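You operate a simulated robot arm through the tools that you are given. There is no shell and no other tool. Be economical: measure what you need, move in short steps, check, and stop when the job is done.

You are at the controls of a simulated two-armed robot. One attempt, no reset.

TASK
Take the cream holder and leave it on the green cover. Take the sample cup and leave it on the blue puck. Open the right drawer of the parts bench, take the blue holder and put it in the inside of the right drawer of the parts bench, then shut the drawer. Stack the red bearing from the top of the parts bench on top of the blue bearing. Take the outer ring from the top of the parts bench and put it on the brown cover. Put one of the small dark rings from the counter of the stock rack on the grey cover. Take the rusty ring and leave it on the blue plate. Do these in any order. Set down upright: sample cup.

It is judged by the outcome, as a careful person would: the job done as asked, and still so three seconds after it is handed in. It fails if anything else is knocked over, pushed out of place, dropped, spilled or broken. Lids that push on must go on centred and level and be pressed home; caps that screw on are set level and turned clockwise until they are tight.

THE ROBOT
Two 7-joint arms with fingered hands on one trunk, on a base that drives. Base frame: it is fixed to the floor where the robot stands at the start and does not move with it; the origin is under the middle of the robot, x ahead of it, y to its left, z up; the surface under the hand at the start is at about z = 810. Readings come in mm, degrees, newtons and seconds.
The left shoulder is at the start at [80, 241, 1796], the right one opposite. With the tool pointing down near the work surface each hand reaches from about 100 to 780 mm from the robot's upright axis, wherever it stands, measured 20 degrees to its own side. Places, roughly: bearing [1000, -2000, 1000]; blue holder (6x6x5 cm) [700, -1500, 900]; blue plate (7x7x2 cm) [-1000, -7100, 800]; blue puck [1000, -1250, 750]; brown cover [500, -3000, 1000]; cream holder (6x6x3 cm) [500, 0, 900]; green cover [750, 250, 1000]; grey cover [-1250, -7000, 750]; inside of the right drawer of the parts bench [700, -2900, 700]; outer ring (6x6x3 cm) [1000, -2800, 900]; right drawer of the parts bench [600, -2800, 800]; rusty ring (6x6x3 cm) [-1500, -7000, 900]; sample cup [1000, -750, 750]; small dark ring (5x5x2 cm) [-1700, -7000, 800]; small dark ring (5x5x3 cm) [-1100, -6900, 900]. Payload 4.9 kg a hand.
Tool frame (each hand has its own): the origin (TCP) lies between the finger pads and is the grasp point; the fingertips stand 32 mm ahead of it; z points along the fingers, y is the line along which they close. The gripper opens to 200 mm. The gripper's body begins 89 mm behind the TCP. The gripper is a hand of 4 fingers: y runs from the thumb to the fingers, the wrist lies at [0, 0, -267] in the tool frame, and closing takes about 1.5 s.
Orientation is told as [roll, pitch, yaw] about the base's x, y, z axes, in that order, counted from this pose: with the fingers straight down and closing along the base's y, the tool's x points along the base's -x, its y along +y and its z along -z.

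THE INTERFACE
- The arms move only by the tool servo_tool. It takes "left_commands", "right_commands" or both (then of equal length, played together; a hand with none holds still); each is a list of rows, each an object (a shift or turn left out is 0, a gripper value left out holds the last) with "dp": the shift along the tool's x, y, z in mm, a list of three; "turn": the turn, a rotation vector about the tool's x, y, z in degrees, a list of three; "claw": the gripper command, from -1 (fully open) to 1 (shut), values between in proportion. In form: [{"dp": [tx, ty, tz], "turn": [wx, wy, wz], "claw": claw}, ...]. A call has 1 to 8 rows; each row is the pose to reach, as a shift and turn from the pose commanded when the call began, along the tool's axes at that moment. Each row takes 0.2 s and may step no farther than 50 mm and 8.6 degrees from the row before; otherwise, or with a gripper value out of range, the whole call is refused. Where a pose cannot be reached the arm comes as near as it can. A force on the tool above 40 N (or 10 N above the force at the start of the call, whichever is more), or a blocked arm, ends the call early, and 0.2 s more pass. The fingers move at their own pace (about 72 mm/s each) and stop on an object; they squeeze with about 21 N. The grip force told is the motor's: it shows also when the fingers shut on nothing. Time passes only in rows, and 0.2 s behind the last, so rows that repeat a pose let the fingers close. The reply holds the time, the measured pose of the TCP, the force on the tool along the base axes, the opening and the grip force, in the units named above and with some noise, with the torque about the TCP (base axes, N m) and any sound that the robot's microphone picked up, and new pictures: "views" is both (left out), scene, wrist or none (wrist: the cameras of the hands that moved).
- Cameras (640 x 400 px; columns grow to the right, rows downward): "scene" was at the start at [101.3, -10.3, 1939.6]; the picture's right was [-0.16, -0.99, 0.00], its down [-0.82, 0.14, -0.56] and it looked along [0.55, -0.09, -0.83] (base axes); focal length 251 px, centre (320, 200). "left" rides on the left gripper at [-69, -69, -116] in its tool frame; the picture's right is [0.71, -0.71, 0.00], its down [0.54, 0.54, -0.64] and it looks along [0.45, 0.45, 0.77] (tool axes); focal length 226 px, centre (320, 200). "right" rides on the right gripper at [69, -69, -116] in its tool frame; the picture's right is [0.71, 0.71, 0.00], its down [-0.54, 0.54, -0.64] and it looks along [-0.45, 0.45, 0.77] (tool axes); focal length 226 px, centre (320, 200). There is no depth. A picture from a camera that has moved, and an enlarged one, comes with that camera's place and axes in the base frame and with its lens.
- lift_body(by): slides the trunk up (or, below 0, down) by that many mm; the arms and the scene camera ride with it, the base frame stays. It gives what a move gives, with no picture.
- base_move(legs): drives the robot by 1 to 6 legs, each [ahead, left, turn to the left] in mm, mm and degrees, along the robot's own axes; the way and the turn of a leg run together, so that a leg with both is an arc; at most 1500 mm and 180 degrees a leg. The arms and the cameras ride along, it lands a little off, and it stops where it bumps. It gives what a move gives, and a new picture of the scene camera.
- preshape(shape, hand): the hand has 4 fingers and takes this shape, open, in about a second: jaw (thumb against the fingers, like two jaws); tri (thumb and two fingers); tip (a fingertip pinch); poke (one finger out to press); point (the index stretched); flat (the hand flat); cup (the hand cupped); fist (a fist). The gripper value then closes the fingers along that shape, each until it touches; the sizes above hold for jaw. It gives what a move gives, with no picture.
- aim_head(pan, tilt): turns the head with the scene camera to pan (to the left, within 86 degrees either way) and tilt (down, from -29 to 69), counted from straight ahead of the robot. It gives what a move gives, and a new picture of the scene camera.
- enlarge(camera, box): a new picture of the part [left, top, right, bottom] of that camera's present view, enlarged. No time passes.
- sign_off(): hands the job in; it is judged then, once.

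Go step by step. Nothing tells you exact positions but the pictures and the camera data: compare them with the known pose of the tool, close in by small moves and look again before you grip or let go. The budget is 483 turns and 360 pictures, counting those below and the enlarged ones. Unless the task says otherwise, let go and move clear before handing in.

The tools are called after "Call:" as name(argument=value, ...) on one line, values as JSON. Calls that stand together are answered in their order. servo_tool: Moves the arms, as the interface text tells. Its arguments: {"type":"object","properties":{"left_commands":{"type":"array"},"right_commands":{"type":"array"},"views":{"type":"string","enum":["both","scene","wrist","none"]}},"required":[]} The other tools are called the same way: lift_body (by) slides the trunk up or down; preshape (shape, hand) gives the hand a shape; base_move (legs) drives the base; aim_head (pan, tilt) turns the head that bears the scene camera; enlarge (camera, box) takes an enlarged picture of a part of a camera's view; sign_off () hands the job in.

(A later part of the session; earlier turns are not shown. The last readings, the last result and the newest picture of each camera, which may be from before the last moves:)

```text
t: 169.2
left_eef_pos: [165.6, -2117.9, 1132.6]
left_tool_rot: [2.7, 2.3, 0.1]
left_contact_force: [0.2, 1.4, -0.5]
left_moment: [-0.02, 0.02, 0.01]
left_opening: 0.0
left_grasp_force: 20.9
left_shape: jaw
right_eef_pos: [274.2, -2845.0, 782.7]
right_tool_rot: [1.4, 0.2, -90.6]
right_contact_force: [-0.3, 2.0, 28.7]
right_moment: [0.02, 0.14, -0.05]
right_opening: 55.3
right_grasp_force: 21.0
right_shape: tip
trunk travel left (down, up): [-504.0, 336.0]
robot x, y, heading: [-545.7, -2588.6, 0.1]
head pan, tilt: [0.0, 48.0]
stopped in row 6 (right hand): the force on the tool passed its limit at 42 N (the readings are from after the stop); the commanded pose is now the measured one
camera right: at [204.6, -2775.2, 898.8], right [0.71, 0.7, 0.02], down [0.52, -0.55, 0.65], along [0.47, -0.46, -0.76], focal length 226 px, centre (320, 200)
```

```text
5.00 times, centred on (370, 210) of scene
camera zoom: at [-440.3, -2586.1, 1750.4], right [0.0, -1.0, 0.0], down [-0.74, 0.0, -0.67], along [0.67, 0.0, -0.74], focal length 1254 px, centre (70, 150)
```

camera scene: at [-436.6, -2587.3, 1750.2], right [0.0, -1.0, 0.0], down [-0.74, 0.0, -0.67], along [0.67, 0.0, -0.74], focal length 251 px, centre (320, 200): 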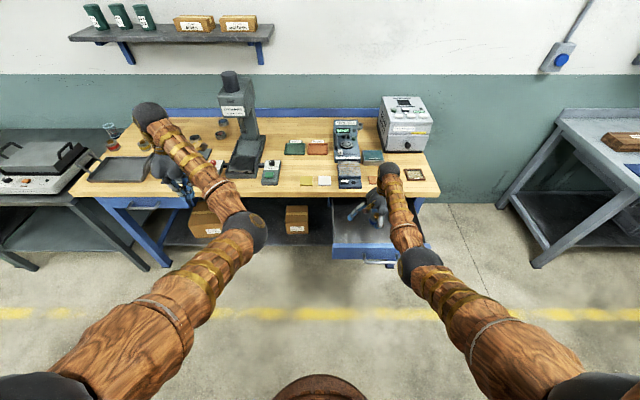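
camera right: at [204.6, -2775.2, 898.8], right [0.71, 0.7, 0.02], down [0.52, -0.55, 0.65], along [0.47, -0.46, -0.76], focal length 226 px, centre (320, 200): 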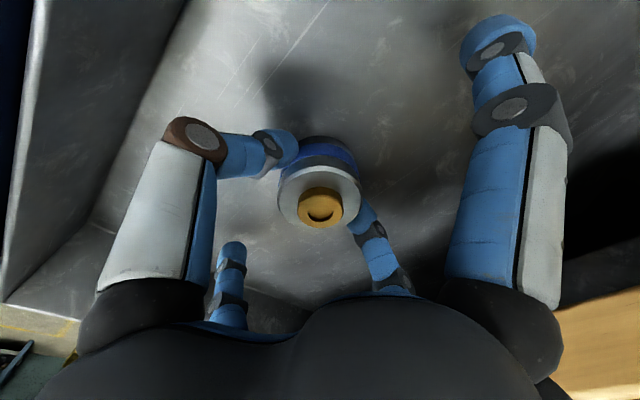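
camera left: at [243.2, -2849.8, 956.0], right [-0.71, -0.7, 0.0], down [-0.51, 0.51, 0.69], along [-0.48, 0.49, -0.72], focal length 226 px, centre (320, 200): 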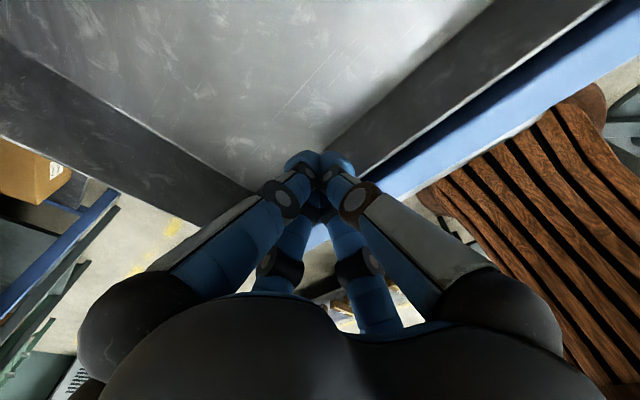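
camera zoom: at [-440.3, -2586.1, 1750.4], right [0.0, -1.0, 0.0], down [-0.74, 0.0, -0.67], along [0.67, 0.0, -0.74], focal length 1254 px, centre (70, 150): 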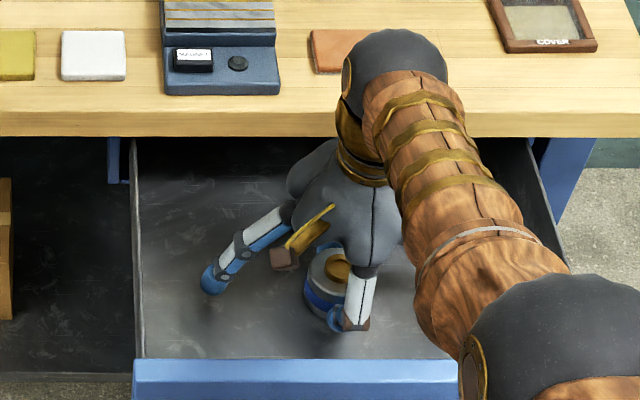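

It touches the drawer floor. Releasing and lifting out.

Call:
servo_tool(right_commands=[{"dp": [0, 0, -2], "claw": 0.3}, {"dp": [0, 0, -2], "claw": 0.3}, {"dp": [0, 0, -2], "claw": 0.3}, {"dp": [0, 0, -20]}, {"dp": [0, 0, -55]}, {"dp": [0, 0, -100]}, {"dp": [0, 0, -145]}, {"dp": [0, 0, -190]}], views="wrist")

```text
t: 171.0
left_eef_pos: [167.5, -2119.6, 1131.4]
left_tool_rot: [2.6, 2.4, 0.0]
left_contact_force: [-0.1, -0.2, 0.5]
left_moment: [0.01, 0.01, 0.0]
left_opening: 0.3
left_grasp_force: 20.9
left_shape: jaw
right_eef_pos: [267.8, -2842.9, 970.3]
right_tool_rot: [0.7, 0.2, -90.6]
right_contact_force: [0.1, 0.8, -0.3]
right_moment: [0.0, -0.01, -0.01]
right_opening: 69.7
right_grasp_force: 0.1
right_shape: tip
trunk travel left (down, up): [-504.0, 336.0]
robot x, y, heading: [-547.9, -2584.5, 0.2]
head pan, tilt: [0.0, 48.0]
camera right: at [198.5, -2773.7, 1086.5], right [0.71, 0.7, 0.01], down [0.53, -0.55, 0.65], along [0.46, -0.46, -0.76], focal length 226 px, centre (320, 200)
```

right: 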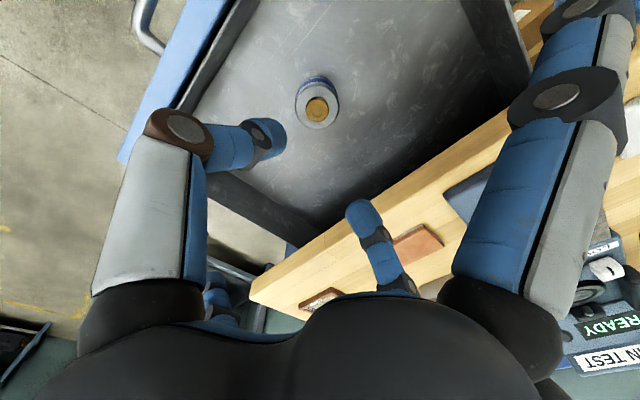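

The holder stands in the drawer. Next I'll retreat in front of the drawer, close the hand, and push the drawer shut.

Call:
servo_tool(right_commands=[{"dp": [0, -30, -20]}, {"dp": [0, -70, -30]}, {"dp": [0, -115, -30]}, {"dp": [0, -160, -30]}, {"dp": [0, -205, -30]}, {"dp": [0, -240, -30]}, {"dp": [0, -240, -30]}], views="none")

Call:
preshape(shape="jaw", hand="right")

Call:
servo_tool(right_commands=[{"claw": 1}, {"claw": 1}, {"claw": 1}, {"claw": 1}, {"claw": 1}, {"claw": 1}, {"claw": 1}], views="wrist")

```text
t: 172.6
left_eef_pos: [165.4, -2123.3, 1132.0]
left_tool_rot: [2.7, 2.4, 0.1]
left_contact_force: [-0.4, -0.5, 0.0]
left_moment: [0.05, -0.02, 0.0]
left_opening: 0.0
left_grasp_force: 21.5
left_shape: jaw
right_eef_pos: [28.3, -2844.9, 994.4]
right_tool_rot: [0.7, 0.3, -90.6]
right_contact_force: [0.0, -0.3, -0.5]
right_moment: [0.09, 0.01, 0.01]
right_opening: 70.0
right_grasp_force: 0.0
right_shape: tip
trunk travel left (down, up): [-504.0, 336.0]
robot x, y, heading: [-545.7, -2587.9, 0.1]
head pan, tilt: [0.0, 48.0]
```

```text
t: 173.5
left_eef_pos: [165.4, -2119.6, 1131.2]
left_tool_rot: [2.6, 2.5, 0.0]
left_contact_force: [0.8, 0.1, -0.1]
left_moment: [0.01, 0.01, -0.01]
left_opening: 0.0
left_grasp_force: 21.3
left_shape: jaw
right_eef_pos: [29.8, -2842.0, 995.3]
right_tool_rot: [0.8, 0.1, -90.4]
right_contact_force: [0.0, 0.1, 1.1]
right_moment: [-0.03, -0.02, -0.01]
right_opening: 199.9
right_grasp_force: 0.1
right_shape: jaw
trunk travel left (down, up): [-504.0, 336.0]
robot x, y, heading: [-553.9, -2591.5, 0.1]
head pan, tilt: [0.0, 48.0]
```

```text
t: 175.1
left_eef_pos: [167.2, -2119.4, 1132.5]
left_tool_rot: [2.7, 2.5, 0.0]
left_contact_force: [-0.3, -0.2, -0.8]
left_moment: [0.0, -0.02, -0.01]
left_opening: 0.0
left_grasp_force: 21.3
left_shape: jaw
right_eef_pos: [29.7, -2842.6, 994.5]
right_tool_rot: [0.9, 0.2, -90.6]
right_contact_force: [-0.3, 0.9, 0.5]
right_moment: [-0.01, -0.01, -0.03]
right_opening: 0.0
right_grasp_force: 1.9
right_shape: jaw
trunk travel left (down, up): [-504.0, 336.0]
robot x, y, heading: [-544.3, -2588.7, 0.2]
head pan, tilt: [0.0, 48.0]
camera right: at [-39.5, -2774.6, 1111.6], right [0.71, 0.7, 0.01], down [0.53, -0.55, 0.65], along [0.46, -0.46, -0.76], focal length 226 px, centre (320, 200)
```

right: 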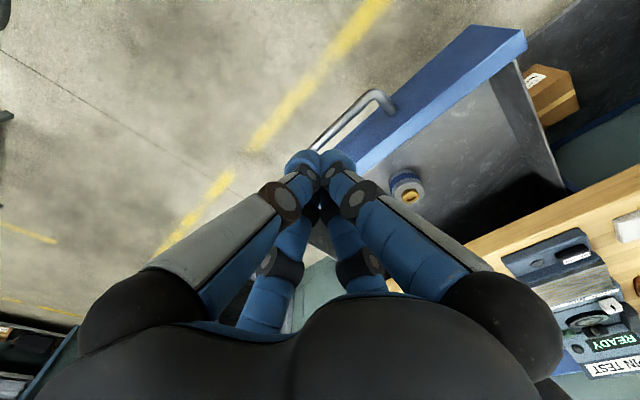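

Bar is at x≈87. Lowering in front of it and pushing.

Call:
servo_tool(right_commands=[{"dp": [0, -5, 40]}, {"dp": [0, -10, 80]}, {"dp": [0, -10, 120]}, {"dp": [0, -10, 160]}, {"dp": [0, -10, 183]}, {"dp": [0, -10, 183]}], views="none")

Call:
base_move(legs=[[150, 0, 0]])

Call:
enlarge(camera="scene", box=[290, 150, 450, 260])

```text
t: 176.5
left_eef_pos: [166.9, -2119.0, 1131.7]
left_tool_rot: [2.6, 2.4, 0.0]
left_contact_force: [0.7, 0.2, 0.4]
left_moment: [0.0, 0.0, 0.01]
left_opening: 0.0
left_grasp_force: 21.4
left_shape: jaw
right_eef_pos: [24.1, -2842.9, 810.3]
right_tool_rot: [0.8, 0.1, -90.5]
right_contact_force: [0.7, -0.2, -0.2]
right_moment: [0.01, 0.0, -0.02]
right_opening: 0.1
right_grasp_force: 21.1
right_shape: jaw
trunk travel left (down, up): [-504.0, 336.0]
robot x, y, heading: [-550.9, -2587.7, -0.1]
head pan, tilt: [0.0, 48.0]
```

```text
t: 177.9
left_eef_pos: [311.6, -2119.8, 1131.5]
left_tool_rot: [2.6, 2.4, 0.1]
left_contact_force: [0.0, 0.1, -1.2]
left_moment: [0.03, -0.03, -0.02]
left_opening: 0.2
left_grasp_force: 21.1
left_shape: jaw
right_eef_pos: [169.0, -2842.0, 812.5]
right_tool_rot: [0.9, 0.3, -90.5]
right_contact_force: [-0.6, -0.8, -0.1]
right_moment: [0.01, -0.02, 0.02]
right_opening: 0.0
right_grasp_force: 21.3
right_shape: jaw
trunk travel left (down, up): [-504.0, 336.0]
robot x, y, heading: [-401.2, -2585.7, 0.2]
head pan, tilt: [0.0, 48.0]
camera scene: at [-294.2, -2586.9, 1750.5], right [0.0, -1.0, 0.0], down [-0.74, 0.0, -0.67], along [0.67, 0.0, -0.74], focal length 251 px, centre (320, 200)
```

scene: 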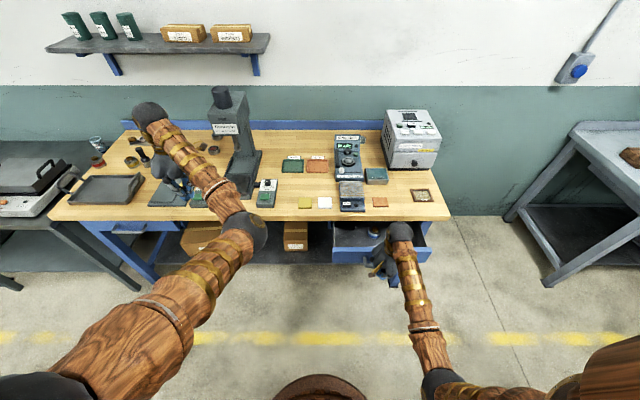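

```text
3.64 times, centred on (370, 205) of scene
camera zoom: at [-294.2, -2586.9, 1750.5], right [0.0, -1.0, 0.0], down [-0.74, 0.0, -0.67], along [0.67, 0.0, -0.74], focal length 912 px, centre (138, 182)
```

zoom: 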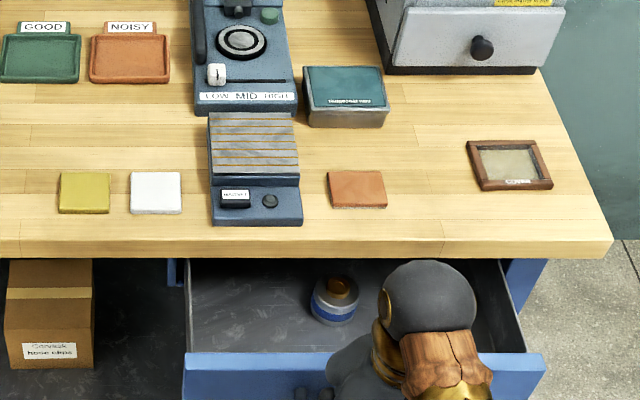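

The drawer slides in. Continuing the push with the arm.

Call:
servo_tool(right_commands=[{"dp": [0, 15, 0]}, {"dp": [0, 30, 0]}, {"dp": [0, 45, 0]}, {"dp": [0, 60, 0]}, {"dp": [0, 75, 0]}, {"dp": [0, 90, 0]}, {"dp": [0, 105, 0]}, {"dp": [0, 120, 0]}], views="none")

Call:
servo_tool(right_commands=[{"dp": [0, 10, 0]}, {"dp": [0, 20, 0]}, {"dp": [0, 30, 0]}, {"dp": [0, 40, 0]}, {"dp": [0, 50, 0]}, {"dp": [0, 60, 0]}, {"dp": [0, 70, 0]}, {"dp": [0, 80, 0]}], views="none")

Call:
enlarge(camera="scene", box=[290, 150, 450, 260])

```text
t: 179.7
left_eef_pos: [313.6, -2119.3, 1130.6]
left_tool_rot: [2.6, 2.4, 0.0]
left_contact_force: [-0.3, 0.3, -0.5]
left_moment: [0.01, 0.01, 0.03]
left_opening: 0.0
left_grasp_force: 20.7
left_shape: jaw
right_eef_pos: [290.5, -2843.4, 814.5]
right_tool_rot: [0.8, 0.3, -90.6]
right_contact_force: [0.3, -0.7, -0.2]
right_moment: [-0.01, 0.03, 0.03]
right_opening: 0.0
right_grasp_force: 21.0
right_shape: jaw
trunk travel left (down, up): [-504.0, 336.0]
robot x, y, heading: [-399.3, -2585.7, -0.2]
head pan, tilt: [0.0, 48.0]
```

```text
t: 181.2
left_eef_pos: [307.1, -2120.2, 1135.7]
left_tool_rot: [2.4, 2.2, 0.0]
left_contact_force: [0.7, -0.6, 0.2]
left_moment: [0.02, 0.04, -0.01]
left_opening: 0.0
left_grasp_force: 21.0
left_shape: jaw
right_eef_pos: [339.1, -2843.8, 813.6]
right_tool_rot: [0.1, 0.2, -90.7]
right_contact_force: [-31.4, 3.0, 23.6]
right_moment: [-0.22, -3.53, 0.15]
right_opening: 0.0
right_grasp_force: 21.0
right_shape: jaw
trunk travel left (down, up): [-504.0, 336.0]
robot x, y, heading: [-404.2, -2587.5, 0.0]
head pan, tilt: [0.0, 48.0]
stopped in row 7 (right hand): the force on the tool passed its limit at 53 N (the readings are from after the stop); the commanded pose is now the measured one
```

```text
3.64 times, centred on (370, 205) of scene
camera zoom: at [-299.4, -2585.8, 1751.3], right [0.0, -1.0, 0.0], down [-0.74, 0.0, -0.67], along [0.67, 0.0, -0.74], focal length 912 px, centre (138, 182)
```

zoom: 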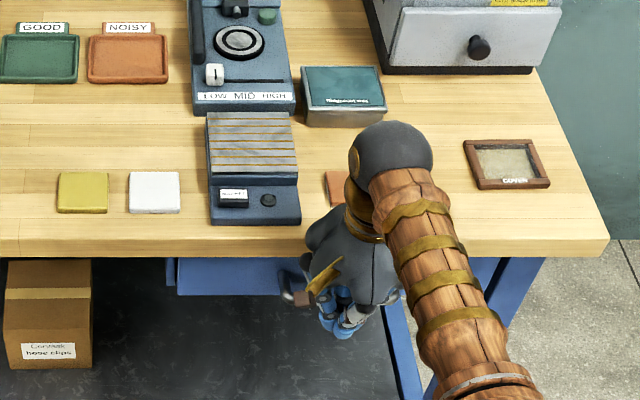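

The palm met the bench edge just before the drawer was fully home. I'll back off, tilt the fingers forward and push the last bit with the fingertips.

Call:
servo_tool(right_commands=[{"dp": [0, -20, 0]}, {"dp": [0, -45, 0], "turn": [-8, 0, 0]}, {"dp": [0, -60, -5], "turn": [-16, 0, 0]}, {"dp": [0, -65, -5], "turn": [-24, 0, 0]}, {"dp": [0, -65, -5], "turn": [-32, 0, 0]}, {"dp": [0, -65, -5], "turn": [-40, 0, 0]}, {"dp": [0, -65, -5], "turn": [-45, 0, 0]}], views="wrist")

Call:
enlarge(camera="scene", box=[290, 150, 450, 260])

```text
t: 182.8
left_eef_pos: [312.9, -2121.1, 1131.6]
left_tool_rot: [2.7, 2.5, -0.1]
left_contact_force: [0.4, 0.5, 0.0]
left_moment: [-0.02, -0.02, -0.03]
left_opening: 0.1
left_grasp_force: 20.7
left_shape: jaw
right_eef_pos: [281.1, -2844.6, 815.2]
right_tool_rot: [45.2, 0.2, -90.7]
right_contact_force: [0.1, -0.9, 0.7]
right_moment: [0.02, -0.04, 0.01]
right_opening: 0.1
right_grasp_force: 21.0
right_shape: jaw
trunk travel left (down, up): [-504.0, 336.0]
robot x, y, heading: [-400.2, -2593.7, -0.2]
head pan, tilt: [0.0, 48.0]
camera right: at [150.5, -2774.6, 849.4], right [0.51, 0.7, 0.5], down [-0.08, -0.54, 0.84], along [0.86, -0.46, -0.22], focal length 226 px, centre (320, 200)
```

right: 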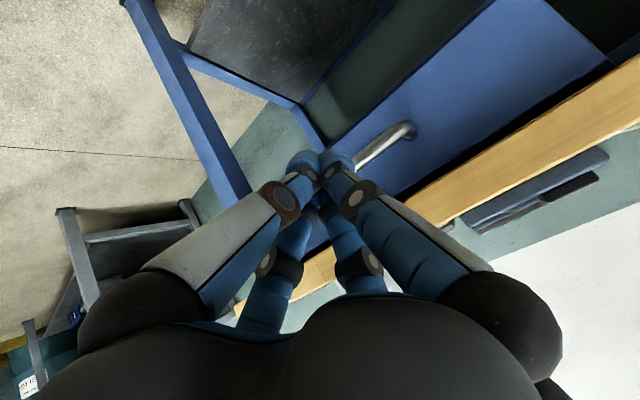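

```text
3.64 times, centred on (370, 205) of scene
camera zoom: at [-292.0, -2587.0, 1750.2], right [0.0, -1.0, 0.0], down [-0.74, 0.0, -0.67], along [0.67, 0.0, -0.74], focal length 912 px, centre (138, 182)
```

zoom: 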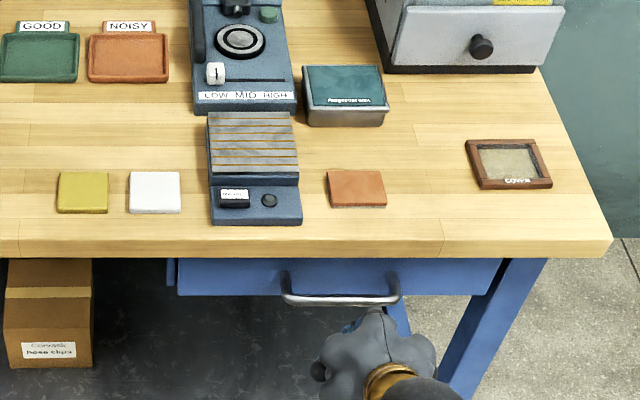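

The drawer looks nearly closed. A final gentle push with the fingertips on the bar to confirm.

Call:
servo_tool(right_commands=[{"dp": [0, 10, 10]}, {"dp": [0, 20, 20]}, {"dp": [0, 30, 30]}, {"dp": [0, 36, 36]}, {"dp": [0, 42, 42]}, {"dp": [0, 48, 48]}, {"dp": [0, 54, 54]}], views="wrist")

Call:
enlarge(camera="scene", box=[310, 190, 430, 260])

```text
t: 184.3
left_eef_pos: [307.9, -2121.1, 1134.8]
left_tool_rot: [2.6, 2.2, -0.2]
left_contact_force: [-0.2, -1.0, 0.7]
left_moment: [0.01, 0.01, -0.01]
left_opening: 0.0
left_grasp_force: 21.0
left_shape: jaw
right_eef_pos: [343.6, -2844.9, 818.0]
right_tool_rot: [45.2, 0.2, -90.7]
right_contact_force: [-30.8, 2.6, 25.6]
right_moment: [0.11, 0.25, 0.13]
right_opening: 0.0
right_grasp_force: 20.7
right_shape: jaw
trunk travel left (down, up): [-504.0, 336.0]
robot x, y, heading: [-406.0, -2587.2, -0.2]
head pan, tilt: [0.0, 48.0]
stopped in row 7 (right hand): the force on the tool passed its limit at 51 N (the readings are from after the stop); the commanded pose is now the measured one
camera right: at [215.3, -2775.1, 852.6], right [0.51, 0.7, 0.5], down [-0.08, -0.54, 0.84], along [0.86, -0.47, -0.22], focal length 226 px, centre (320, 200)
```

right: 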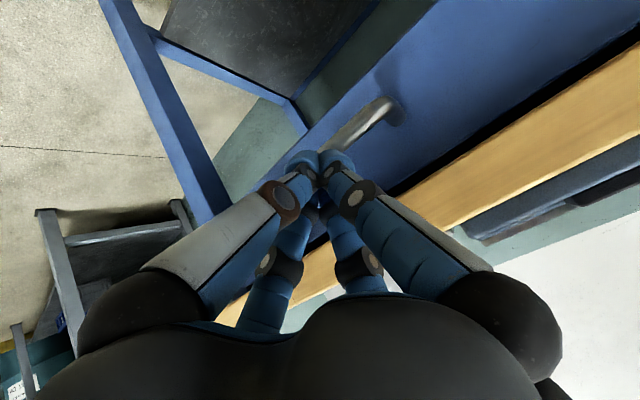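

```text
5.33 times, centred on (370, 225) of scene
camera zoom: at [-300.3, -2585.8, 1751.2], right [0.0, -1.0, 0.0], down [-0.74, 0.0, -0.67], along [0.67, 0.0, -0.74], focal length 1338 px, centre (53, 67)
```

zoom: 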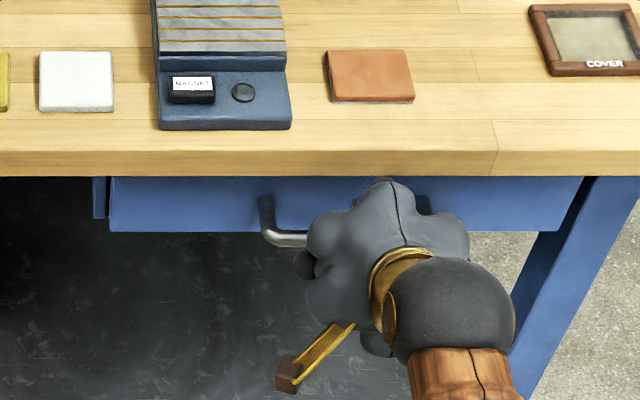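

The drawer is shut (hard stop felt). Withdrawing and straightening the right hand for the outer ring.

Call:
base_move(legs=[[-140, 0, 0]])

Call:
servo_tool(right_commands=[{"dp": [0, 0, -20], "turn": [8, 0, 0]}, {"dp": [0, 0, -40], "turn": [16, 0, 0]}, {"dp": [0, 20, -70], "turn": [24, 0, 0]}, {"dp": [0, 40, -100], "turn": [32, 0, 0]}, {"dp": [0, 60, -130], "turn": [40, 0, 0]}, {"dp": [0, 80, -160], "turn": [45, 0, 0]}, {"dp": [0, 110, -190], "turn": [45, 0, 0]}, {"dp": [0, 140, -220], "turn": [45, 0, 0]}], views="none")

Call:
servo_tool(right_commands=[{"turn": [0, 0, -8.5]}, {"turn": [0, 0, -17]}, {"turn": [0, 0, -25.5]}, {"turn": [0, 0, -34]}, {"turn": [0, 0, -42.5]}, {"turn": [0, 0, -51]}, {"turn": [0, 0, -59.5]}, {"turn": [0, 0, -68]}], views="none")

```text
t: 185.6
left_eef_pos: [176.2, -2120.4, 1130.3]
left_tool_rot: [2.6, 2.4, -0.1]
left_contact_force: [0.1, -0.1, -0.7]
left_moment: [0.01, 0.04, -0.03]
left_opening: 0.0
left_grasp_force: 21.4
left_shape: jaw
right_eef_pos: [211.9, -2845.3, 813.1]
right_tool_rot: [44.8, 0.1, -90.8]
right_contact_force: [0.8, -0.6, 1.0]
right_moment: [0.02, -0.02, 0.02]
right_opening: 0.0
right_grasp_force: 21.0
right_shape: jaw
trunk travel left (down, up): [-504.0, 336.0]
robot x, y, heading: [-544.8, -2587.9, -0.1]
head pan, tilt: [0.0, 48.0]
camera scene: at [-428.8, -2586.6, 1750.1], right [0.0, -1.0, 0.0], down [-0.74, 0.0, -0.67], along [0.67, 0.0, -0.74], focal length 251 px, centre (320, 200)
```

scene: 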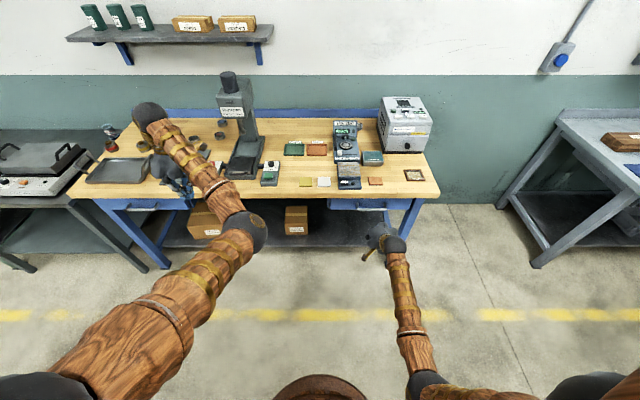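

```text
t: 187.6
left_eef_pos: [174.0, -2123.4, 1132.9]
left_tool_rot: [2.7, 2.4, -0.1]
left_contact_force: [0.5, -0.1, -0.5]
left_moment: [0.02, -0.03, 0.0]
left_opening: 0.1
left_grasp_force: 20.9
left_shape: jaw
right_eef_pos: [188.6, -2814.2, 1115.7]
right_tool_rot: [4.5, 8.3, -92.8]
right_contact_force: [0.3, 0.5, 0.1]
right_moment: [0.07, 0.03, -0.02]
right_opening: 0.0
right_grasp_force: 21.2
right_shape: jaw
right hand out of reach, approached as far as the arm can: row 6, 7
trunk travel left (down, up): [-504.0, 336.0]
robot x, y, heading: [-539.3, -2588.2, 0.0]
head pan, tilt: [0.0, 48.0]
stopped in row 8 (right hand): the arm was blocked; the commanded pose is now the measured one
```

```text
t: 189.4
left_eef_pos: [174.7, -2120.6, 1131.4]
left_tool_rot: [2.6, 2.5, -0.1]
left_contact_force: [0.6, 0.0, 0.5]
left_moment: [-0.01, 0.01, -0.01]
left_opening: 0.1
left_grasp_force: 21.3
left_shape: jaw
right_eef_pos: [189.9, -2813.3, 1116.1]
right_tool_rot: [9.2, -1.1, -25.3]
right_contact_force: [0.4, -0.7, -0.1]
right_moment: [0.02, 0.01, -0.01]
right_opening: 0.0
right_grasp_force: 20.9
right_shape: jaw
trunk travel left (down, up): [-504.0, 336.0]
robot x, y, heading: [-540.3, -2585.5, -0.1]
head pan, tilt: [0.0, 48.0]
```

Preparing: the right hand to "tip", levelled; the left hand retracted so it won't meet the press when I drive in.

Call:
preshape(shape="tip", hand="right")

Call:
servo_tool(left_commands=[{"dp": [40, 0, 0]}, {"dp": [80, 0, 0]}, {"dp": [120, 0, 0]}, {"dp": [160, 0, 0]}, {"dp": [200, 0, 0]}, {"dp": [240, 0, 0]}, {"dp": [280, 0, 0]}], right_commands=[{"dp": [-20, 0, 0], "turn": [0, 0, -8], "claw": 0.3}, {"dp": [-40, 0, 0], "turn": [0, 0, -16]}, {"dp": [-60, 0, 0], "turn": [0, 0, -24]}, {"dp": [-80, 0, 0], "turn": [0, 0, -32]}, {"dp": [-100, 0, 0], "turn": [0, 0, -40]}, {"dp": [-120, 0, 0], "turn": [0, 0, -40]}, {"dp": [-120, 0, 0], "turn": [0, 0, -40]}], views="scene")

```text
t: 190.3
left_eef_pos: [176.2, -2121.2, 1130.5]
left_tool_rot: [2.6, 2.5, -0.1]
left_contact_force: [0.0, -0.5, -0.9]
left_moment: [0.02, 0.01, -0.01]
left_opening: 0.0
left_grasp_force: 21.2
left_shape: jaw
right_eef_pos: [189.3, -2813.2, 1116.5]
right_tool_rot: [9.2, -1.1, -25.5]
right_contact_force: [-0.1, 0.9, 0.1]
right_moment: [-0.01, 0.0, -0.03]
right_opening: 199.9
right_grasp_force: 0.0
right_shape: tip
trunk travel left (down, up): [-504.0, 336.0]
robot x, y, heading: [-539.0, -2588.1, -0.1]
head pan, tilt: [0.0, 48.0]
```

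```text
t: 191.9
left_eef_pos: [-107.3, -2121.8, 1141.8]
left_tool_rot: [2.6, 2.4, -0.1]
left_contact_force: [-0.9, 1.0, -0.1]
left_moment: [0.01, -0.06, 0.04]
left_opening: 0.0
left_grasp_force: 21.3
left_shape: jaw
right_eef_pos: [295.6, -2864.9, 1120.2]
right_tool_rot: [6.4, -6.9, 14.4]
right_contact_force: [-0.7, 0.5, 0.1]
right_moment: [0.01, 0.0, -0.02]
right_opening: 70.3
right_grasp_force: 0.1
right_shape: tip
trunk travel left (down, up): [-504.0, 336.0]
robot x, y, heading: [-540.5, -2585.9, -0.0]
head pan, tilt: [0.0, 48.0]
camera scene: at [-431.7, -2586.8, 1750.4], right [0.0, -1.0, 0.0], down [-0.74, 0.0, -0.67], along [0.67, 0.0, -0.74], focal length 251 px, centre (320, 200)
```

scene: 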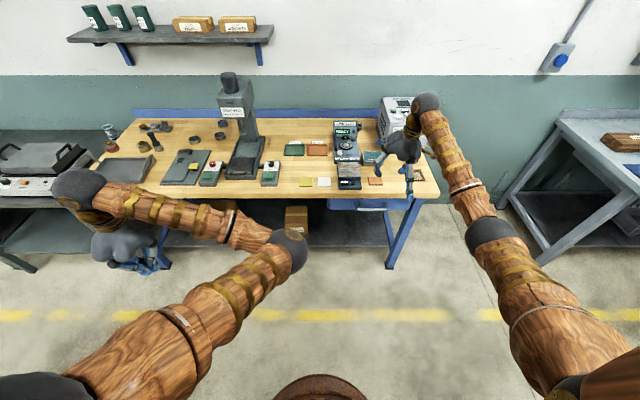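

Levelling the right hand and driving in toward the ring.

Call:
servo_tool(right_commands=[{"dp": [0, 0, 0], "turn": [3.2, 3.5, 0]}, {"dp": [0, 0, 0], "turn": [6.4, 6.9, 0]}, {"dp": [0, 20, 0], "turn": [6.4, 6.9, 0]}], views="none")

Call:
base_move(legs=[[430, 0, 0]])

Call:
enlarge(camera="right", box=[0, 0, 640, 400])

Call:
enlarge(camera="scene", box=[320, 100, 520, 225])

```text
t: 192.7
left_eef_pos: [-105.5, -2121.6, 1140.9]
left_tool_rot: [2.6, 2.5, -0.1]
left_contact_force: [-1.0, -0.1, -0.1]
left_moment: [-0.01, 0.02, -0.01]
left_opening: 0.0
left_grasp_force: 21.4
left_shape: jaw
right_eef_pos: [290.2, -2846.2, 1121.0]
right_tool_rot: [0.0, 0.1, 14.7]
right_contact_force: [0.2, -0.5, -0.2]
right_moment: [-0.01, -0.02, 0.01]
right_opening: 70.1
right_grasp_force: 0.0
right_shape: tip
trunk travel left (down, up): [-504.0, 336.0]
robot x, y, heading: [-539.7, -2585.3, -0.0]
head pan, tilt: [0.0, 48.0]
```

```text
t: 195.3
left_eef_pos: [324.9, -2122.5, 1140.8]
left_tool_rot: [2.6, 2.5, -0.1]
left_contact_force: [1.4, 0.5, 0.4]
left_moment: [-0.01, -0.03, 0.0]
left_opening: 0.1
left_grasp_force: 20.9
left_shape: jaw
right_eef_pos: [719.7, -2846.9, 1122.2]
right_tool_rot: [-0.2, 0.0, 14.6]
right_contact_force: [-0.8, -0.5, -0.6]
right_moment: [-0.01, -0.04, -0.01]
right_opening: 70.1
right_grasp_force: 0.1
right_shape: tip
trunk travel left (down, up): [-504.0, 336.0]
robot x, y, heading: [-107.5, -2586.1, -0.2]
head pan, tilt: [0.0, 48.0]
camera scene: at [-0.5, -2587.4, 1750.4], right [0.0, -1.0, 0.0], down [-0.74, 0.0, -0.67], along [0.67, 0.0, -0.74], focal length 251 px, centre (320, 200)
```

scene: 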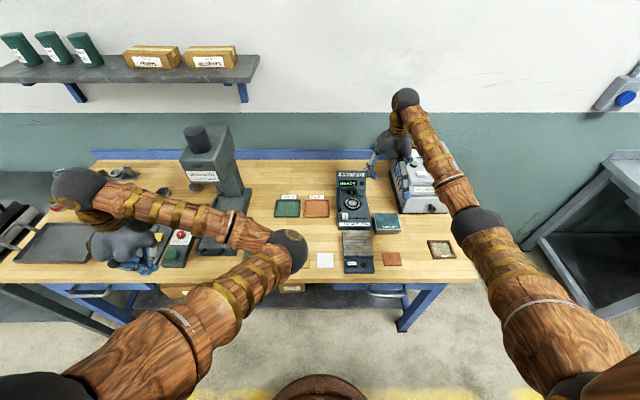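

```text
1.00 times, centred on (320, 200) of right (not enlarged: the box is as wide or as high as the picture)
camera zoom: at [671.8, -2931.6, 1239.8], right [-0.86, 0.5, 0.0], down [0.39, 0.66, 0.64], along [0.33, 0.55, -0.77], focal length 226 px, centre (320, 200)
```

zoom: 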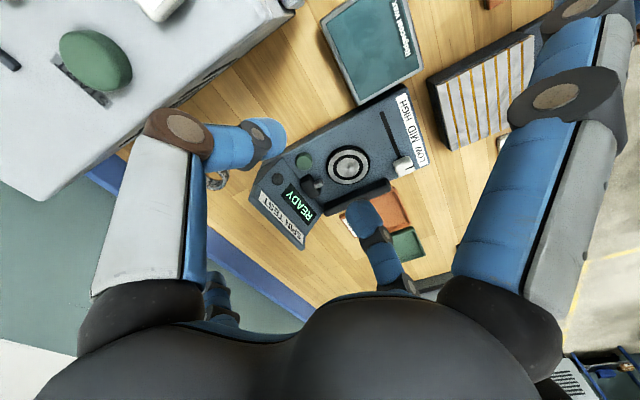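

```text
3.20 times, centred on (420, 162) of scene
camera zoom: at [-0.5, -2587.4, 1750.4], right [0.0, -1.0, 0.0], down [-0.74, 0.0, -0.67], along [0.67, 0.0, -0.74], focal length 802 px, centre (0, 320)
```

zoom: 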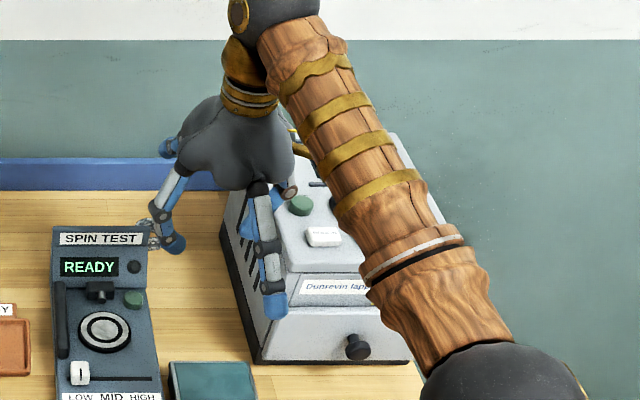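

Ring confirmed near [958, -2822]. Moving the left hand further left to clear the press, then advancing 190 mm.

Call:
servo_tool(left_commands=[{"dp": [0, 40, 0]}, {"dp": [0, 80, 0]}, {"dp": [0, 120, 0]}, {"dp": [0, 150, 0]}, {"dp": [0, 150, 0]}], right_commands=[{"dp": [-6, 24, -10]}, {"dp": [-6, 24, -20]}, {"dp": [-6, 24, -20]}, {"dp": [-6, 24, -20]}, {"dp": [-6, 24, -20]}], views="none")

Call:
base_move(legs=[[185, 0, 0]])

Call:
enlarge(camera="right", box=[0, 0, 640, 400])

Call:
enlarge(camera="scene", box=[320, 100, 520, 225])

```text
t: 196.5
left_eef_pos: [325.9, -1973.3, 1149.3]
left_tool_rot: [2.7, 2.5, -0.1]
left_contact_force: [-0.5, -0.2, 0.6]
left_moment: [0.0, -0.05, 0.03]
left_opening: 0.2
left_grasp_force: 20.7
left_shape: jaw
right_eef_pos: [722.8, -2823.6, 1141.1]
right_tool_rot: [0.0, 0.0, 14.7]
right_contact_force: [-0.8, 1.1, 0.1]
right_moment: [0.01, -0.02, 0.0]
right_opening: 70.1
right_grasp_force: 0.0
right_shape: tip
trunk travel left (down, up): [-504.0, 336.0]
robot x, y, heading: [-109.0, -2590.9, -0.0]
head pan, tilt: [0.0, 48.0]
```

```text
t: 198.1
left_eef_pos: [507.4, -1970.0, 1148.9]
left_tool_rot: [2.7, 2.3, 0.1]
left_contact_force: [-0.4, -0.6, -0.3]
left_moment: [0.0, -0.01, -0.03]
left_opening: 0.0
left_grasp_force: 20.7
left_shape: jaw
right_eef_pos: [904.3, -2819.5, 1144.5]
right_tool_rot: [-0.1, -0.1, 14.9]
right_contact_force: [-0.9, 0.5, 0.1]
right_moment: [-0.02, -0.02, -0.03]
right_opening: 70.3
right_grasp_force: 0.0
right_shape: tip
trunk travel left (down, up): [-504.0, 336.0]
robot x, y, heading: [78.2, -2589.6, 0.2]
head pan, tilt: [0.0, 48.0]
camera scene: at [182.9, -2587.0, 1750.6], right [0.0, -1.0, 0.0], down [-0.74, 0.0, -0.67], along [0.67, 0.0, -0.74], focal length 251 px, centre (320, 200)
```

scene: 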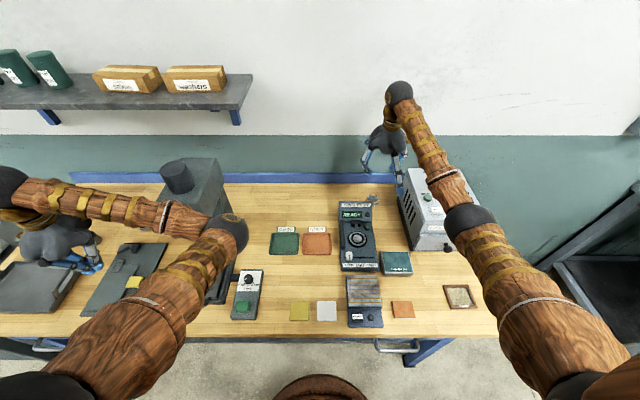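

```text
1.00 times, centred on (320, 200) of right (not enlarged: the box is as wide or as high as the picture)
camera zoom: at [856.7, -2903.9, 1261.5], right [-0.87, 0.5, 0.0], down [0.38, 0.66, 0.64], along [0.32, 0.56, -0.77], focal length 226 px, centre (320, 200)
```

zoom: 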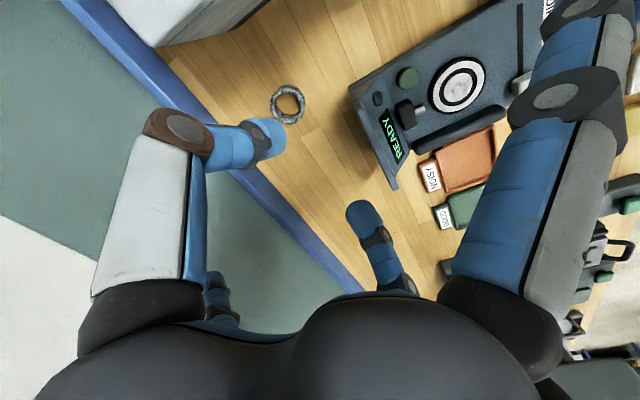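

```text
3.20 times, centred on (420, 162) of scene
camera zoom: at [182.9, -2587.0, 1750.6], right [0.0, -1.0, 0.0], down [-0.74, 0.0, -0.67], along [0.67, 0.0, -0.74], focal length 802 px, centre (0, 320)
```

zoom: 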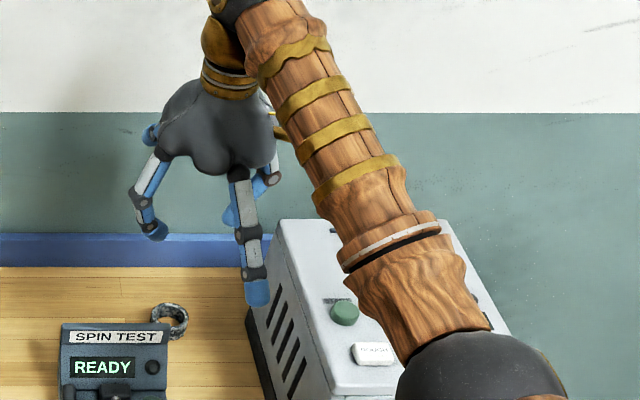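

The ring is at about [958, -2831], visible clearly. I'll yaw to 30° for clearance on all sides, move over it and lower to z≈1010.

Call:
servo_tool(right_commands=[{"dp": [-12, -6, 20], "turn": [0, 0, -5]}, {"dp": [-25, -12, 50], "turn": [0, 0, -10]}, {"dp": [-38, -19, 80], "turn": [0, 0, -15]}, {"dp": [-49, -25, 110], "turn": [0, 0, -15]}, {"dp": [-49, -25, 134], "turn": [0, 0, -15]}, {"dp": [-49, -25, 134], "turn": [0, 0, -15]}], views="wrist")

Call:
enlarge(camera="right", box=[200, 40, 440, 240])

Call:
enlarge(camera="scene", box=[330, 130, 450, 215])

```text
t: 199.5
left_eef_pos: [509.2, -1970.1, 1147.9]
left_tool_rot: [2.6, 2.3, 0.1]
left_contact_force: [-1.0, -0.1, 0.3]
left_moment: [0.0, -0.01, 0.0]
left_opening: 0.1
left_grasp_force: 21.1
left_shape: jaw
right_eef_pos: [961.7, -2831.2, 1006.7]
right_tool_rot: [0.0, 0.0, 30.0]
right_contact_force: [-3.6, 0.3, 0.6]
right_moment: [0.02, -0.06, 0.31]
right_opening: 70.1
right_grasp_force: 0.0
right_shape: tip
trunk travel left (down, up): [-504.0, 336.0]
robot x, y, heading: [77.6, -2591.0, 0.3]
head pan, tilt: [0.0, 48.0]
camera right: at [937.3, -2926.0, 1125.3], right [-0.97, 0.26, 0.0], down [0.2, 0.74, 0.64], along [0.17, 0.62, -0.77], focal length 226 px, centre (320, 200)
```

right: 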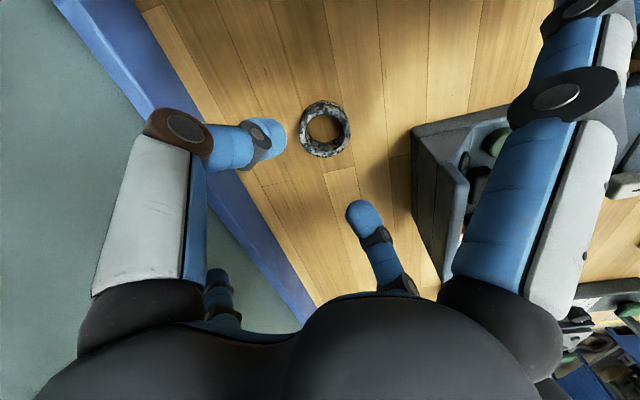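

```text
2.00 times, centred on (320, 140) of right
camera zoom: at [937.3, -2926.0, 1125.3], right [-0.97, 0.26, 0.0], down [0.2, 0.74, 0.64], along [0.17, 0.62, -0.77], focal length 452 px, centre (320, 320)
```

zoom: 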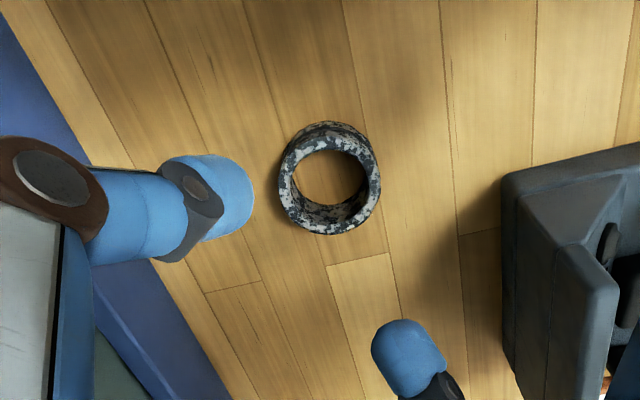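

```text
4.71 times, centred on (390, 172) of scene
camera zoom: at [186.7, -2587.0, 1750.3], right [0.0, -1.0, 0.0], down [-0.74, 0.0, -0.67], along [0.67, 0.0, -0.74], focal length 1180 px, centre (-9, 329)
```

zoom: 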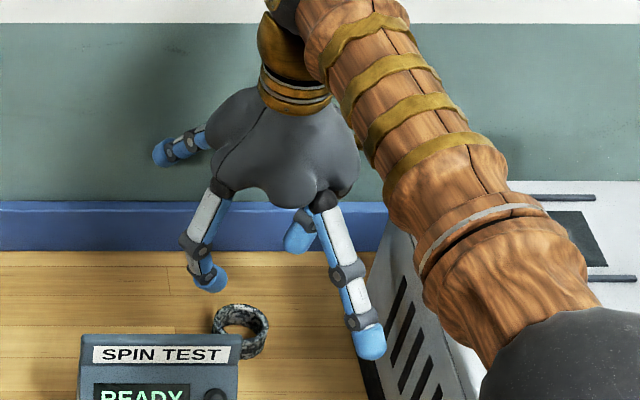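

Ring is aligned, but the rear spread finger grazes the wall. I'll narrow the opening and yaw 8° more, then descend.

Call:
servo_tool(right_commands=[{"dp": [3, 2, 0], "claw": 0.4}, {"dp": [4, 3, 0], "turn": [0, 0, -4]}, {"dp": [4, 3, 0], "turn": [0, 0, -8]}, {"dp": [4, 3, 15], "turn": [0, 0, -8]}, {"dp": [4, 3, 35], "turn": [0, 0, -8]}, {"dp": [4, 3, 50], "turn": [0, 0, -8]}], views="wrist")

Call:
enlarge(camera="right", box=[200, 60, 440, 260])

```text
t: 200.9
left_eef_pos: [508.1, -1969.4, 1148.6]
left_tool_rot: [2.5, 2.4, 0.2]
left_contact_force: [-0.3, 0.7, -0.3]
left_moment: [0.0, 0.02, 0.01]
left_opening: 0.1
left_grasp_force: 21.3
left_shape: jaw
right_eef_pos: [956.4, -2828.5, 959.7]
right_tool_rot: [-0.1, -0.1, 38.0]
right_contact_force: [1.2, 3.2, 7.9]
right_moment: [-1.31, 0.21, 0.07]
right_opening: 60.3
right_grasp_force: 0.1
right_shape: tip
trunk travel left (down, up): [-504.0, 336.0]
robot x, y, heading: [76.0, -2587.2, 0.3]
head pan, tilt: [0.0, 48.0]
camera right: at [944.5, -2925.8, 1076.9], right [-0.99, 0.12, 0.0], down [0.09, 0.76, 0.64], along [0.08, 0.64, -0.77], focal length 226 px, centre (320, 200)
```

right: 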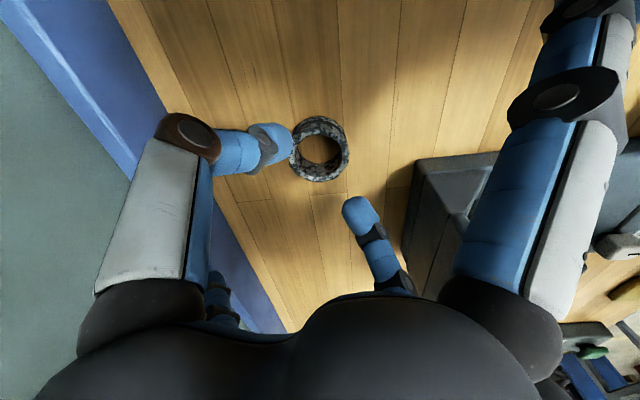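

```text
2.00 times, centred on (320, 160) of right
camera zoom: at [944.5, -2925.8, 1076.9], right [-0.99, 0.12, 0.0], down [0.09, 0.76, 0.64], along [0.08, 0.64, -0.77], focal length 452 px, centre (320, 280)
```

zoom: 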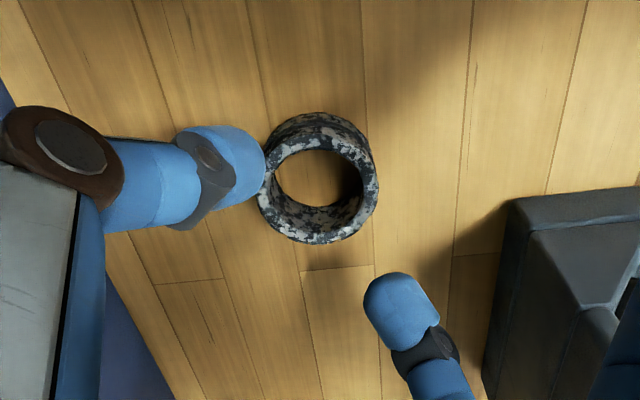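

The hand's side knob touches the oven at this yaw. I'll lift, then rotate to about −58°, which keeps knob, fingers and palm clear of oven, tester and wall.

Call:
servo_tool(right_commands=[{"dp": [0, 0, -45]}, {"dp": [16, 12, -90]}, {"dp": [32, 24, -95], "turn": [0, 0, 8.5]}, {"dp": [32, 24, -95], "turn": [0, 0, 17]}, {"dp": [32, 24, -95], "turn": [0, 0, 25.5]}, {"dp": [32, 24, -95], "turn": [0, 0, 34]}, {"dp": [32, 24, -95], "turn": [0, 0, 42.5]}, {"dp": [32, 24, -95], "turn": [0, 0, 51]}], views="none")

Call:
servo_tool(right_commands=[{"turn": [0, 0, 8.5]}, {"turn": [0, 0, 17]}, {"turn": [0, 0, 25.5]}, {"turn": [0, 0, 34]}, {"turn": [0, 0, 42.5]}, {"turn": [0, 0, 45]}], views="wrist")

```text
t: 202.7
left_eef_pos: [509.9, -1970.1, 1149.0]
left_tool_rot: [2.7, 2.5, 0.0]
left_contact_force: [0.5, -0.3, 0.1]
left_moment: [-0.01, -0.03, -0.01]
left_opening: 0.0
left_grasp_force: 20.9
left_shape: jaw
right_eef_pos: [917.8, -2830.3, 1053.6]
right_tool_rot: [-0.1, -0.2, -13.2]
right_contact_force: [-0.2, 0.9, -0.4]
right_moment: [-0.01, -0.02, 0.02]
right_opening: 60.4
right_grasp_force: 0.0
right_shape: tip
trunk travel left (down, up): [-504.0, 336.0]
robot x, y, heading: [77.6, -2586.2, -0.2]
head pan, tilt: [0.0, 48.0]
```

```text
t: 204.1
left_eef_pos: [509.9, -1971.6, 1148.4]
left_tool_rot: [2.5, 2.5, 0.1]
left_contact_force: [0.1, 1.1, -1.3]
left_moment: [0.0, 0.03, 0.01]
left_opening: 0.2
left_grasp_force: 21.3
left_shape: jaw
right_eef_pos: [916.7, -2830.6, 1052.8]
right_tool_rot: [0.0, 0.0, -58.1]
right_contact_force: [-0.2, 0.8, 0.9]
right_moment: [-0.01, -0.01, 0.0]
right_opening: 60.2
right_grasp_force: 0.1
right_shape: tip
trunk travel left (down, up): [-504.0, 336.0]
robot x, y, heading: [74.5, -2587.2, 0.1]
head pan, tilt: [0.0, 48.0]
camera right: at [822.3, -2808.9, 1170.3], right [0.23, 0.97, 0.0], down [0.75, -0.17, 0.64], along [0.63, -0.15, -0.77], focal length 226 px, centre (320, 200)
```

right: 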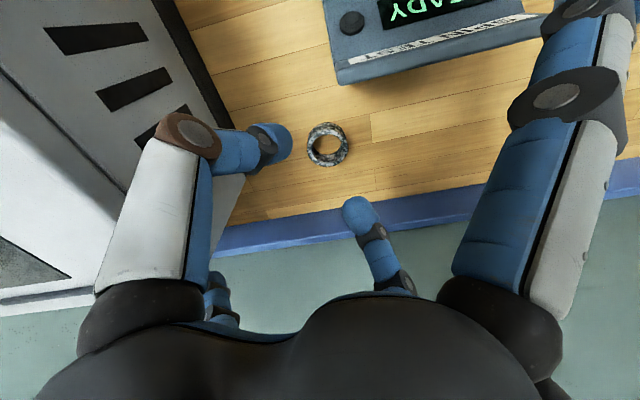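

Moving over the ring with this orientation and lowering to z≈975.

Call:
servo_tool(right_commands=[{"dp": [-11, 16, 20]}, {"dp": [-22, 32, 45]}, {"dp": [-22, 32, 65]}, {"dp": [-22, 32, 78]}, {"dp": [-22, 32, 78]}], views="wrist")

Call:
enlarge(camera="right", box=[200, 60, 440, 260])

Call:
enlarge(camera="scene", box=[330, 130, 450, 215])

```text
t: 205.3
left_eef_pos: [509.3, -1970.1, 1148.5]
left_tool_rot: [2.6, 2.5, 0.0]
left_contact_force: [0.6, -0.2, -0.5]
left_moment: [-0.01, -0.01, -0.01]
left_opening: 0.1
left_grasp_force: 21.4
left_shape: jaw
right_eef_pos: [956.1, -2833.3, 973.5]
right_tool_rot: [-0.1, -0.1, -57.9]
right_contact_force: [0.0, -0.7, 0.8]
right_moment: [0.01, 0.02, -0.02]
right_opening: 60.4
right_grasp_force: 0.1
right_shape: tip
trunk travel left (down, up): [-504.0, 336.0]
robot x, y, heading: [80.2, -2588.2, 0.0]
head pan, tilt: [0.0, 48.0]
camera right: at [862.0, -2811.1, 1091.0], right [0.23, 0.97, 0.0], down [0.75, -0.17, 0.64], along [0.63, -0.15, -0.77], focal length 226 px, centre (320, 200)
```

right: 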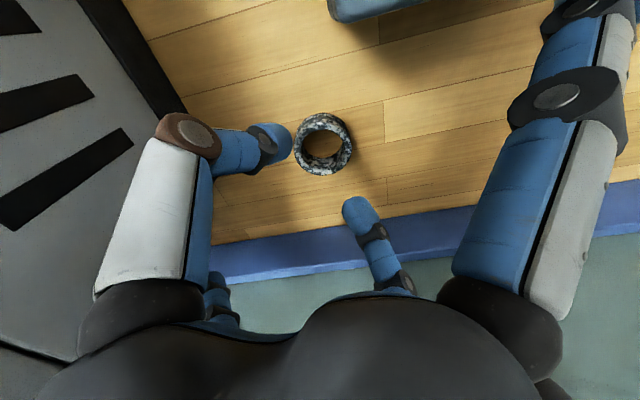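

```text
2.00 times, centred on (320, 160) of right
camera zoom: at [862.0, -2811.1, 1091.0], right [0.23, 0.97, 0.0], down [0.75, -0.17, 0.64], along [0.63, -0.15, -0.77], focal length 452 px, centre (320, 280)
```

zoom: 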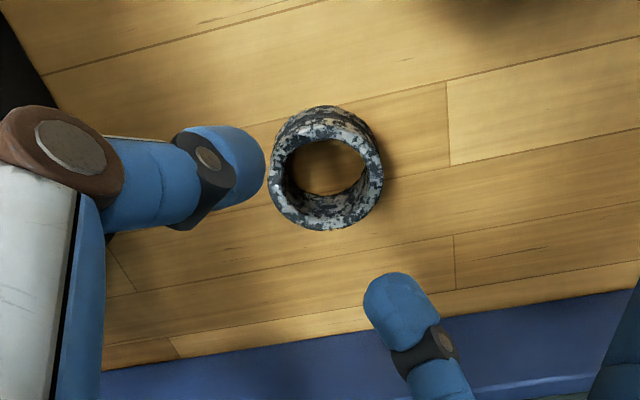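

```text
4.71 times, centred on (390, 172) of scene
camera zoom: at [187.8, -2586.7, 1750.2], right [0.0, -1.0, 0.0], down [-0.74, 0.0, -0.67], along [0.67, 0.0, -0.74], focal length 1180 px, centre (-9, 329)
```

zoom: 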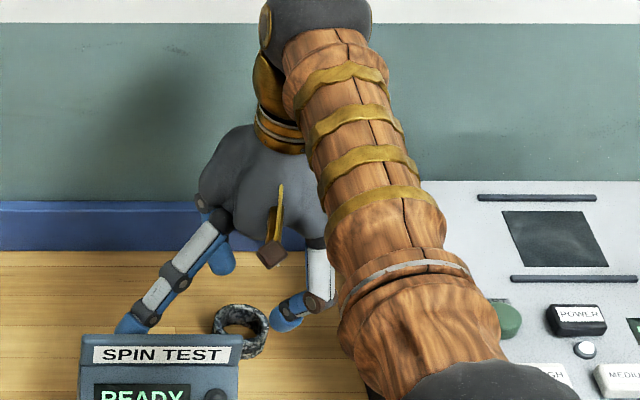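

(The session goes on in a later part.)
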